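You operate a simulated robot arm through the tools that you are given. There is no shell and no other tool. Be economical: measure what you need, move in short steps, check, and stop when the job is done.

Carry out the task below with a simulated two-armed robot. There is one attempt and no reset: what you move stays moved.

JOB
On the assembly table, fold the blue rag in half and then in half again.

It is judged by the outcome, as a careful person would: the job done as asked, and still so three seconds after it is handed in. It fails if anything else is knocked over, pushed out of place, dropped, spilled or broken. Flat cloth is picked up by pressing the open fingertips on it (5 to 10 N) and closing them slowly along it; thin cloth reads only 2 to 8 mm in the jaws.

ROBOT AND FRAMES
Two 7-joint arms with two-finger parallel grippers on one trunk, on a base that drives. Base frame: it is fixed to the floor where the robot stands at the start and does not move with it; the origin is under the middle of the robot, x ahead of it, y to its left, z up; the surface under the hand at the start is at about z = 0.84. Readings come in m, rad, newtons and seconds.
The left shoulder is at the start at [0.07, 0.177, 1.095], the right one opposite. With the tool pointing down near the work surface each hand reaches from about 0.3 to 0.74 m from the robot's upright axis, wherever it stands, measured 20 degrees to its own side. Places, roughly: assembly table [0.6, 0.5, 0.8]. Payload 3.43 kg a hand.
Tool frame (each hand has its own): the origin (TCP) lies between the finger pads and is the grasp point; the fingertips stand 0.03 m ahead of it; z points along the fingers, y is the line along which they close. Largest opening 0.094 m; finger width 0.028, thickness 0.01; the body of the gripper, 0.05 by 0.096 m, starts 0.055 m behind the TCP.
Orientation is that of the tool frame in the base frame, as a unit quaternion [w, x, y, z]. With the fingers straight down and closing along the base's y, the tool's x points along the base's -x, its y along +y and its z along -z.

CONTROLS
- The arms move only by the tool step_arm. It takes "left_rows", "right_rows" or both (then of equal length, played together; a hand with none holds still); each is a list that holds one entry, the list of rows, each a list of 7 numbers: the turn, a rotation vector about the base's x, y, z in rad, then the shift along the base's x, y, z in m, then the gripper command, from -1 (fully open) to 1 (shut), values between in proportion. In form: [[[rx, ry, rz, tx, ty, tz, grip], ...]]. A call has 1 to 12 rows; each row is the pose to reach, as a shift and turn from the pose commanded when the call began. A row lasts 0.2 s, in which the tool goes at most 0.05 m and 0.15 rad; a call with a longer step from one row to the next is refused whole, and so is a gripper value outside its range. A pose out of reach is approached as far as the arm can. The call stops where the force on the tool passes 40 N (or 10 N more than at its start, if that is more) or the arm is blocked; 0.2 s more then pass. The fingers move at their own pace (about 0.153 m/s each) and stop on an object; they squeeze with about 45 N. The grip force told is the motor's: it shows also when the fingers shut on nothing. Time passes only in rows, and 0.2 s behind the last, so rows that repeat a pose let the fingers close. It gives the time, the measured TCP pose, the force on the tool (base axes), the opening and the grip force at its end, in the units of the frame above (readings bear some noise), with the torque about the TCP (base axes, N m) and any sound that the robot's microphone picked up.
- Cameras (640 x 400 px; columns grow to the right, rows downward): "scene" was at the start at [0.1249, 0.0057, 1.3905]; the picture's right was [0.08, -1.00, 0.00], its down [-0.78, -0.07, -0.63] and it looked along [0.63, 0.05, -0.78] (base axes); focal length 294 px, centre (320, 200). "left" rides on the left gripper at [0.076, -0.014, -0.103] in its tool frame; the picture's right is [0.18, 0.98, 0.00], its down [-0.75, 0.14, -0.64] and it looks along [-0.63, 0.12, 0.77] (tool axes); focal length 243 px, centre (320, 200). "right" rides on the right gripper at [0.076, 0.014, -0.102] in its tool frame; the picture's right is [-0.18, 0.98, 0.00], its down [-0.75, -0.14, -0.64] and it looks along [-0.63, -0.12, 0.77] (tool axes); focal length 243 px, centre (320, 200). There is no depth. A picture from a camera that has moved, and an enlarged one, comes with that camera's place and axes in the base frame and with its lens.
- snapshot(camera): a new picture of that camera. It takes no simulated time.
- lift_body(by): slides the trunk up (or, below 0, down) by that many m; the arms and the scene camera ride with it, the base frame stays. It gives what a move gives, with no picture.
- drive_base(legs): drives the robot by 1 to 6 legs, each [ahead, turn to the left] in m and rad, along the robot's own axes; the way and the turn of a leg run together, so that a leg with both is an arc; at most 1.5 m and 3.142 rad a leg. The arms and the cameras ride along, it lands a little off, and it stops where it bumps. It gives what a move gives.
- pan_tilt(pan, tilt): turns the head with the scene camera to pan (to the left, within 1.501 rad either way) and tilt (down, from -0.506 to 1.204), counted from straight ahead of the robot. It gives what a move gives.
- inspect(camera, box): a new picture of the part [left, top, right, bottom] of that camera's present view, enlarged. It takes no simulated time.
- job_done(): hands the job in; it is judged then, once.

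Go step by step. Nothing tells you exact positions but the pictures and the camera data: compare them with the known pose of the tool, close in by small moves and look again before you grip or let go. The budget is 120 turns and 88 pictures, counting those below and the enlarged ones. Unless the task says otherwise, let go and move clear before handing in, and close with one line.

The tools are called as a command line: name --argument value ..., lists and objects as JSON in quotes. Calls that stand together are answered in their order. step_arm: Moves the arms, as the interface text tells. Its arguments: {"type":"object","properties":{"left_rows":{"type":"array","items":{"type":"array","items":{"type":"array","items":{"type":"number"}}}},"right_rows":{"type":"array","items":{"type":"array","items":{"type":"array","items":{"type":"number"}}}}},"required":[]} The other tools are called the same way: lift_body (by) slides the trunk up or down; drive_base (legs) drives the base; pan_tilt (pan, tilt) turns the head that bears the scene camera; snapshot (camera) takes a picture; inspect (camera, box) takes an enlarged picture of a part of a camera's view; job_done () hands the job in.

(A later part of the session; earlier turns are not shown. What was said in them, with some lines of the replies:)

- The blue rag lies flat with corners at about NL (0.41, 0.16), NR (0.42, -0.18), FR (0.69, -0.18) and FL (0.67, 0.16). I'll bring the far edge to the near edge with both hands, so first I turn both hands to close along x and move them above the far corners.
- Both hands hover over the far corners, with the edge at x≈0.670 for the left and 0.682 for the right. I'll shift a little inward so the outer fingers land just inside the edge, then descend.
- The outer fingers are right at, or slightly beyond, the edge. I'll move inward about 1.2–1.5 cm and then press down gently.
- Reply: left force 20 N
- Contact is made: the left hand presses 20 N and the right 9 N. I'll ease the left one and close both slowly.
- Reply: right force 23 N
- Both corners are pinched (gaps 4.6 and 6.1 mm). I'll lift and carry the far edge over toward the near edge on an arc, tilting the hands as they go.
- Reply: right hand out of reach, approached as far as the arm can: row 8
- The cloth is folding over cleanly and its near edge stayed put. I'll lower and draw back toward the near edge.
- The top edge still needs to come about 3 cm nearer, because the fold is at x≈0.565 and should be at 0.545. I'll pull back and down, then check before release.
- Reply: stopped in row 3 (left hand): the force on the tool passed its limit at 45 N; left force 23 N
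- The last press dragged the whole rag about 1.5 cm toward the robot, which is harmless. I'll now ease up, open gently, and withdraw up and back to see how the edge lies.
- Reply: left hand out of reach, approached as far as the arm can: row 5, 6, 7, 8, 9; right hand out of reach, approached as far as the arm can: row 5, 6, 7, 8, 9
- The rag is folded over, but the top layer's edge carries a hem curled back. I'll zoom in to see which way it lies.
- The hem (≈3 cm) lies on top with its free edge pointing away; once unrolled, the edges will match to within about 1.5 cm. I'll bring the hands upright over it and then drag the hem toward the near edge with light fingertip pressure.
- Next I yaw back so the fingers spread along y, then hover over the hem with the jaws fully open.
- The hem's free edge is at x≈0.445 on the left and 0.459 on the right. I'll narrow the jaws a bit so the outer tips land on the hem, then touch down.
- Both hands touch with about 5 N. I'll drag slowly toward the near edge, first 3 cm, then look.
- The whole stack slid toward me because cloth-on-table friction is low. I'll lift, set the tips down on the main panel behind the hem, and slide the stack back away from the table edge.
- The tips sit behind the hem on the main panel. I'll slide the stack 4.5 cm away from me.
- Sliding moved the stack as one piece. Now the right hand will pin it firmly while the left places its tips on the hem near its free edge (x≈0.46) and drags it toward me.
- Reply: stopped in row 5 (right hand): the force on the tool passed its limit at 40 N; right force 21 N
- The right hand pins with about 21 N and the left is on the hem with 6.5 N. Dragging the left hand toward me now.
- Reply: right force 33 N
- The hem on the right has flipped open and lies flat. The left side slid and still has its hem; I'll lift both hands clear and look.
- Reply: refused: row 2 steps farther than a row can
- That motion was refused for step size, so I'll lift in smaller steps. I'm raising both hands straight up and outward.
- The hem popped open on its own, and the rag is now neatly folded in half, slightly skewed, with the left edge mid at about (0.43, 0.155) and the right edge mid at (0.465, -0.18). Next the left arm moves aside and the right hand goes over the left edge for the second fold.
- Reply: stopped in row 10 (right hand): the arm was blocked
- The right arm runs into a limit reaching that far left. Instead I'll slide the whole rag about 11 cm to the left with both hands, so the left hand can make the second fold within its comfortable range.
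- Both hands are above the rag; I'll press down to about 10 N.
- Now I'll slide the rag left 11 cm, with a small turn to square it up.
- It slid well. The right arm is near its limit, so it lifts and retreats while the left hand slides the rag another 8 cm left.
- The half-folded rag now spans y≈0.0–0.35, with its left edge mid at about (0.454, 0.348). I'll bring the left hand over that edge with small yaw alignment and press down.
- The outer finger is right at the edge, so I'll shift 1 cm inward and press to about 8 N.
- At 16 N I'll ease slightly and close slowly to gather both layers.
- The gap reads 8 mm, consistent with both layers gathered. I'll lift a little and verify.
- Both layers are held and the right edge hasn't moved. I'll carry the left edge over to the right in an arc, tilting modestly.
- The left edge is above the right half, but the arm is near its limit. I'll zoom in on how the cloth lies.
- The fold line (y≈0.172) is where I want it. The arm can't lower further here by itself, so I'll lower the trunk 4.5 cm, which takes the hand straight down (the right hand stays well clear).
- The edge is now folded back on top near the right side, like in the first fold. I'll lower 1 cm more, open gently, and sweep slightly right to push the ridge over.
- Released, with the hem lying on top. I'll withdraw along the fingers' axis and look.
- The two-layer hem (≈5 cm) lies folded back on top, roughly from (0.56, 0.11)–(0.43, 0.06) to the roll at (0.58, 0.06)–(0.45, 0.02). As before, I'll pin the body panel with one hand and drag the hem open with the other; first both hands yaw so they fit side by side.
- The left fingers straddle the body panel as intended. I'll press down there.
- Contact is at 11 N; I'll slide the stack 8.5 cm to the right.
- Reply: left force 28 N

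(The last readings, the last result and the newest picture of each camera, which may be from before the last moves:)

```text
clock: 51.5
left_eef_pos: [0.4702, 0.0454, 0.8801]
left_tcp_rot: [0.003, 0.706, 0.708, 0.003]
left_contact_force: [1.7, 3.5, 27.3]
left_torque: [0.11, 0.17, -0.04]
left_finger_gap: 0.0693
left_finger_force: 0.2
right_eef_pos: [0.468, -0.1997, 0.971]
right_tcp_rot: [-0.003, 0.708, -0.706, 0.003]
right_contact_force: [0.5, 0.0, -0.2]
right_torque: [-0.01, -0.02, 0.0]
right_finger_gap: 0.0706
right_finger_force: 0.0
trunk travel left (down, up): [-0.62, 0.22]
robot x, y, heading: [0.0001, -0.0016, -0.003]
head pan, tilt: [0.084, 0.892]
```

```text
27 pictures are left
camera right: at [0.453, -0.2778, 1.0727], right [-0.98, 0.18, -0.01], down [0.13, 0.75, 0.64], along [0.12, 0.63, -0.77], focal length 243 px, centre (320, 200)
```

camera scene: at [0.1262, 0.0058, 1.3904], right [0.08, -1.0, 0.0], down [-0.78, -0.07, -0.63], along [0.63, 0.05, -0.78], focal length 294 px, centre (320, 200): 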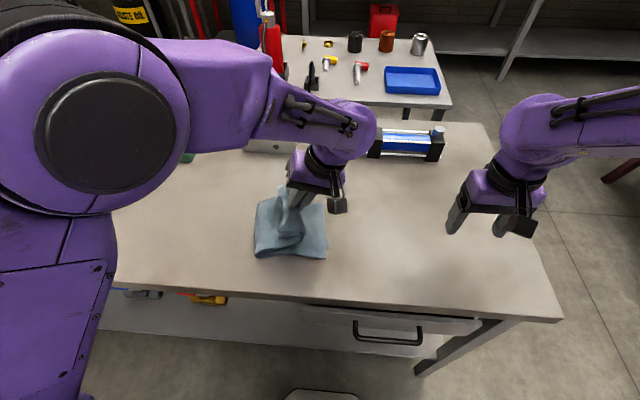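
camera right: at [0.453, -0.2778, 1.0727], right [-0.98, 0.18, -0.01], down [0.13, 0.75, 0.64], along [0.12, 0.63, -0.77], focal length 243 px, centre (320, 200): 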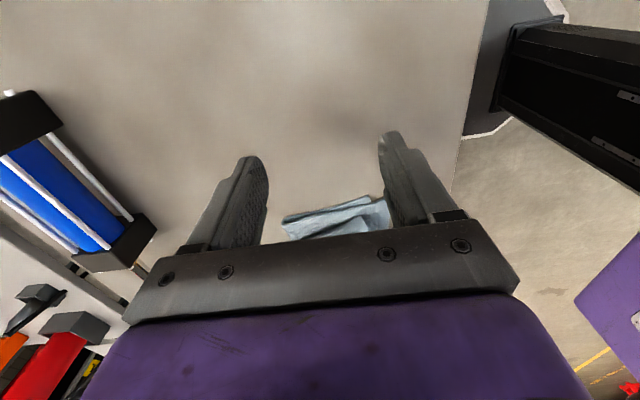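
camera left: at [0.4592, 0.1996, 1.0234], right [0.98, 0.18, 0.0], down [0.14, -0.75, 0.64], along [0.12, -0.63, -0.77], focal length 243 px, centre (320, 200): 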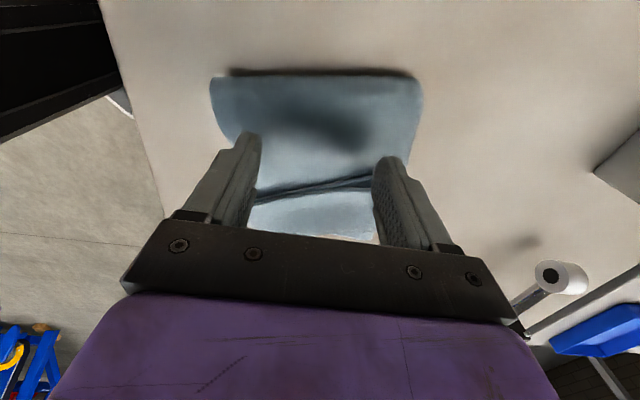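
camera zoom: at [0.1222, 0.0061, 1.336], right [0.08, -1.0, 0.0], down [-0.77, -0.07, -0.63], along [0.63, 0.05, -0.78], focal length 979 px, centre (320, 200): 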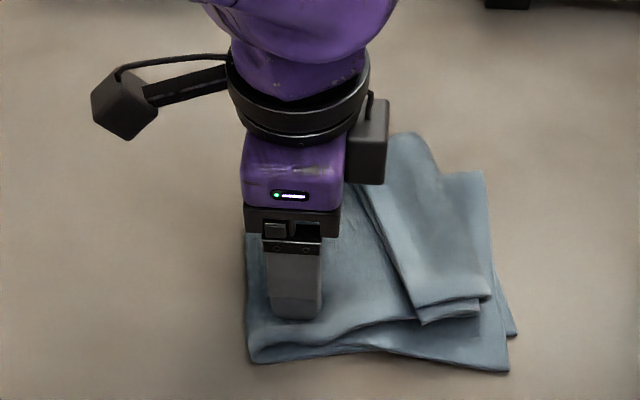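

The left hand pins the stack at 27 N. The right hand will come in tilted away from it, aligned with the hem's free edge (around (0.49, -0.005)), and stop just above it.

step_arm --right_rows '[[[0.09, -0.011, 0.048, 0.004, 0.03, 0, -0.3], [0.18, -0.022, 0.096, 0.008, 0.07, 0, -0.3], [0.27, -0.032, 0.144, 0.013, 0.11, -0.015, -0.3], [0.36, -0.043, 0.192, 0.018, 0.15, -0.035, -0.3], [0.45, -0.054, 0.24, 0.022, 0.185, -0.06, -0.3], [0.45, -0.054, 0.24, 0.022, 0.188, -0.07, -0.3]]]'

snapshot --camera "right"

snapshot --camera "scene"

```text
clock: 53.0
left_eef_pos: [0.4694, 0.0465, 0.8803]
left_tcp_rot: [0.002, 0.706, 0.708, 0.004]
left_contact_force: [10.6, 4.9, 22.3]
left_torque: [0.17, 0.8, 0.37]
left_finger_gap: 0.069
left_finger_force: 0.0
right_eef_pos: [0.4892, -0.0131, 0.9005]
right_tcp_rot: [-0.182, 0.769, -0.598, -0.135]
right_contact_force: [-4.0, -5.2, 15.3]
right_torque: [0.57, -0.3, 0.1]
right_finger_gap: 0.0609
right_finger_force: 0.1
trunk travel left (down, up): [-0.62, 0.22]
robot x, y, heading: [0.0022, -0.0026, 0.002]
head pan, tilt: [0.084, 0.892]
```

```text
26 pictures are left
camera right: at [0.4933, -0.13, 0.9583], right [-1.0, -0.06, -0.04], down [-0.06, 0.4, 0.91], along [-0.04, 0.91, -0.41], focal length 243 px, centre (320, 200)
```

right: 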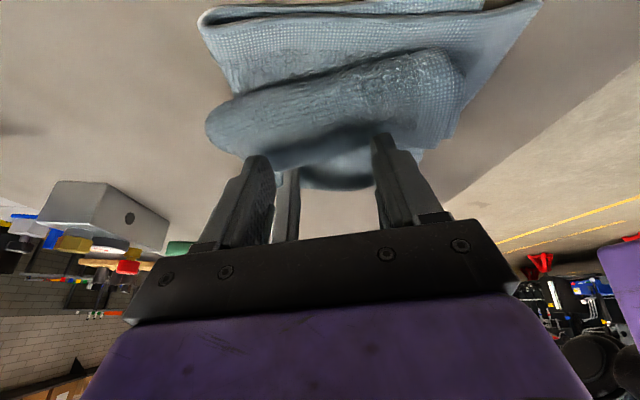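

```text
25 pictures are left
camera scene: at [0.1217, 0.0043, 1.3361], right [0.08, -1.0, 0.0], down [-0.77, -0.06, -0.63], along [0.63, 0.05, -0.78], focal length 294 px, centre (320, 200)
```

scene: 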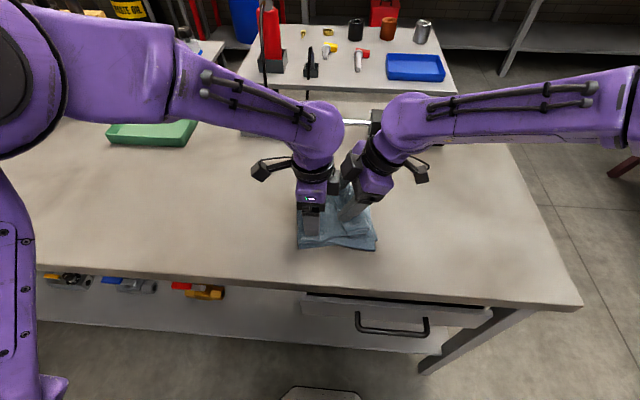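

The roll is puffy, so the right fingertips already press it at about 15 N. I'll drag toward the right now.

step_arm --right_rows '[[[0, 0, 0, 0, -0.008, 0, -0.3], [0, 0, 0, 0.001, -0.016, -0.002, -0.3], [0, 0, 0, 0.002, -0.024, -0.004, -0.3], [0, 0, 0, 0.003, -0.032, -0.007, -0.3], [0, 0, 0, 0.004, -0.04, -0.01, -0.3], [0, 0, 0, 0.005, -0.048, -0.012, -0.3]]]'

snapshot --camera "right"

inspect --camera "scene" --box '[260, 150, 420, 270]'

```text
clock: 54.4
left_eef_pos: [0.4694, 0.0452, 0.8804]
left_tcp_rot: [0.003, 0.706, 0.708, 0.003]
left_contact_force: [4.5, -0.8, 31.1]
left_torque: [-0.02, 0.07, 0.06]
left_finger_gap: 0.0692
left_finger_force: 0.2
right_eef_pos: [0.4934, -0.0616, 0.8892]
right_tcp_rot: [-0.18, 0.768, -0.599, -0.136]
right_contact_force: [0.2, 2.8, 4.7]
right_torque: [0.07, 0.11, -0.12]
right_finger_gap: 0.0606
right_finger_force: 0.1
trunk travel left (down, up): [-0.62, 0.22]
robot x, y, heading: [-0.0014, -0.0009, 0.003]
head pan, tilt: [0.084, 0.892]
```

```text
24 pictures are left
camera right: at [0.4983, -0.1763, 0.9459], right [-1.0, -0.06, -0.03], down [-0.05, 0.41, 0.91], along [-0.04, 0.91, -0.41], focal length 243 px, centre (320, 200)
```

right: 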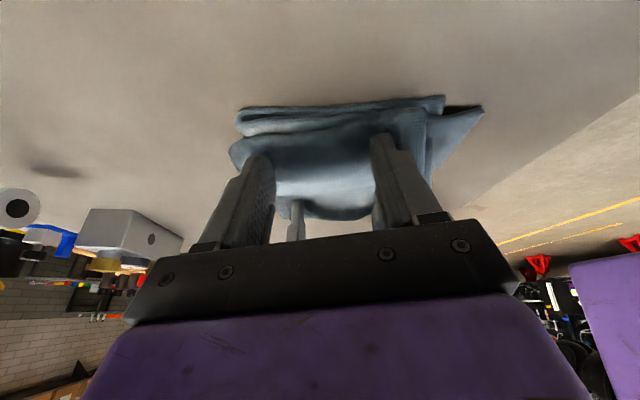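

```text
3.33 times, centred on (340, 210) of scene
camera zoom: at [0.1219, 0.0055, 1.3359], right [0.08, -1.0, 0.0], down [-0.77, -0.07, -0.63], along [0.63, 0.05, -0.78], focal length 979 px, centre (253, 167)
```

zoom: 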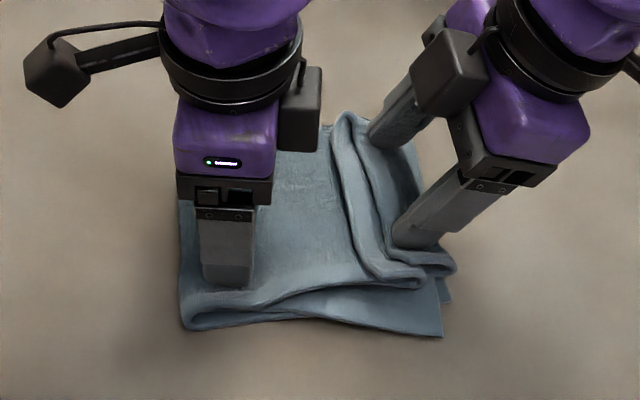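

The hem is unrolling toward the right. I'll drag a bit farther, then lift off along the finger axis.

step_arm --right_rows '[[[0, 0, 0, 0.001, -0.01, -0.002, -0.3], [0, 0, 0, 0.002, -0.02, -0.003, -0.3], [0, 0, 0, 0.003, -0.03, -0.003, -0.3], [0, 0, 0, 0.004, -0.04, 0.0, -0.3], [0, 0, 0, 0.004, -0.055, 0.03, -0.3], [0, 0, 0, 0.004, -0.08, 0.07, -0.3], [0, 0, 0, 0.004, -0.12, 0.09, -0.3]]]'

inspect --camera "scene" --box '[260, 150, 420, 270]'

```text
clock: 56.0
left_eef_pos: [0.4698, 0.047, 0.8799]
left_tcp_rot: [0.003, 0.707, 0.707, 0.004]
left_contact_force: [4.7, 2.6, 33.6]
left_torque: [0.07, 0.12, -0.07]
left_finger_gap: 0.0693
left_finger_force: 0.0
right_eef_pos: [0.499, -0.1823, 0.978]
right_tcp_rot: [-0.179, 0.769, -0.599, -0.136]
right_contact_force: [0.3, 1.0, -0.4]
right_torque: [0.0, -0.01, -0.01]
right_finger_gap: 0.0612
right_finger_force: 0.0
trunk travel left (down, up): [-0.62, 0.22]
robot x, y, heading: [-0.0024, -0.0014, 0.003]
head pan, tilt: [0.084, 0.892]
```

```text
3.33 times, centred on (340, 210) of scene
camera zoom: at [0.1218, 0.0043, 1.3359], right [0.08, -1.0, 0.0], down [-0.77, -0.06, -0.63], along [0.63, 0.05, -0.78], focal length 979 px, centre (253, 167)
```

zoom: 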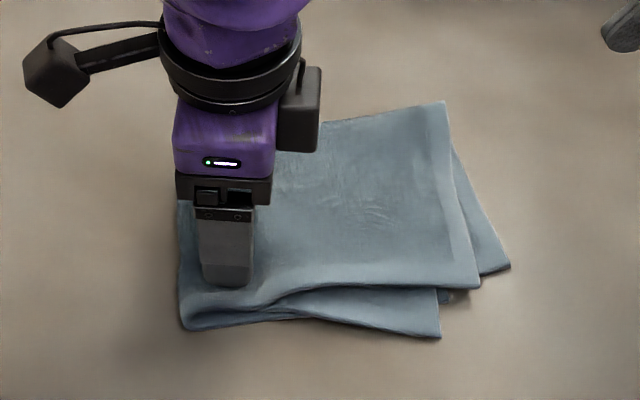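

The hem popped open and the rag is folded in quarters. I'll lift the left hand away and check alignment.

step_arm --left_rows '[[[0, 0, 0, 0, 0, 0.03, -0.5], [0, 0, 0, 0, 0.02, 0.07, -0.5], [0, 0, 0, 0, 0.06, 0.09, -0.5], [0, 0, 0, 0, 0.1, 0.1, -0.5], [0, 0, 0, 0, 0.15, 0.1, -0.5], [0, 0, 0, 0, 0.2, 0.1, -0.5]]]'

inspect --camera "scene" --box '[280, 160, 400, 250]'

```text
clock: 57.4
left_eef_pos: [0.4692, 0.249, 0.98]
left_tcp_rot: [0.002, 0.707, 0.708, 0.001]
left_contact_force: [0.4, 0.7, -1.2]
left_torque: [-0.03, 0.0, 0.01]
left_finger_gap: 0.0705
left_finger_force: 0.0
right_eef_pos: [0.5012, -0.1798, 0.9767]
right_tcp_rot: [-0.177, 0.769, -0.599, -0.136]
right_contact_force: [0.4, 0.5, 0.7]
right_torque: [-0.01, 0.01, 0.01]
right_finger_gap: 0.0611
right_finger_force: 0.0
trunk travel left (down, up): [-0.62, 0.22]
robot x, y, heading: [0.0018, -0.0006, -0.003]
head pan, tilt: [0.084, 0.892]
```

```text
4.44 times, centred on (340, 205) of scene
camera zoom: at [0.125, 0.0076, 1.3355], right [0.08, -1.0, 0.0], down [-0.78, -0.07, -0.63], along [0.63, 0.05, -0.78], focal length 1306 px, centre (231, 178)
```

zoom: 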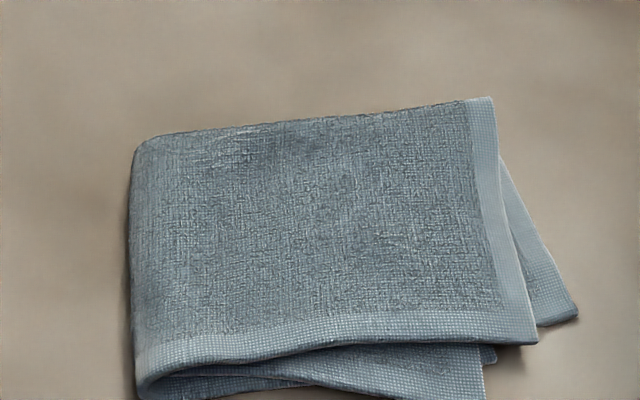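

Looks like a proper quarter fold, with modest misalignment. I'll view the entire rag.

inspect --camera "scene" --box '[280, 175, 410, 272]'

snapshot --camera "scene"

```text
4.12 times, centred on (345, 224) of scene
camera zoom: at [0.125, 0.0076, 1.3355], right [0.08, -1.0, 0.0], down [-0.78, -0.07, -0.63], along [0.63, 0.05, -0.78], focal length 1211 px, centre (217, 103)
```

zoom: 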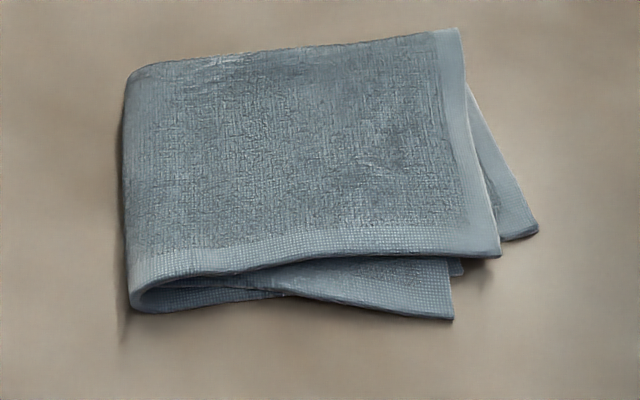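

```text
19 pictures are left
camera scene: at [0.125, 0.0076, 1.3355], right [0.08, -1.0, 0.0], down [-0.78, -0.07, -0.63], along [0.63, 0.05, -0.78], focal length 294 px, centre (320, 200)
```

scene: 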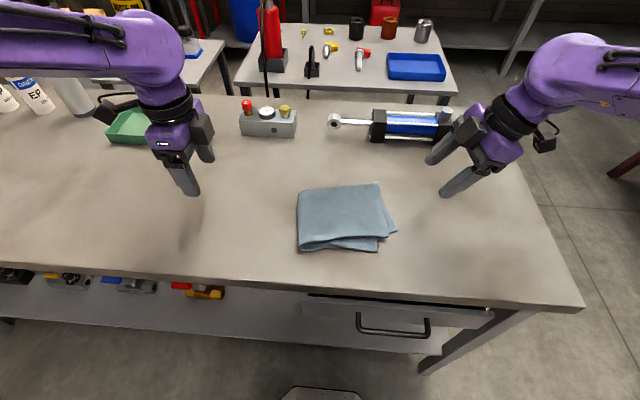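

The rag is folded in half and in half again, lying still on the table. Both grippers are open and clear, and nothing else has moved, so I'm handing the job in.

job_done

```text
The job is handed in.
```

The blue rag is folded in half and then in half again on the assembly table. The layers are about 2–3 cm out of line at the right and near edges, and the rag sits a few centimetres from where it started. Nothing else was disturbed, and I handed the job in with both hands clear.
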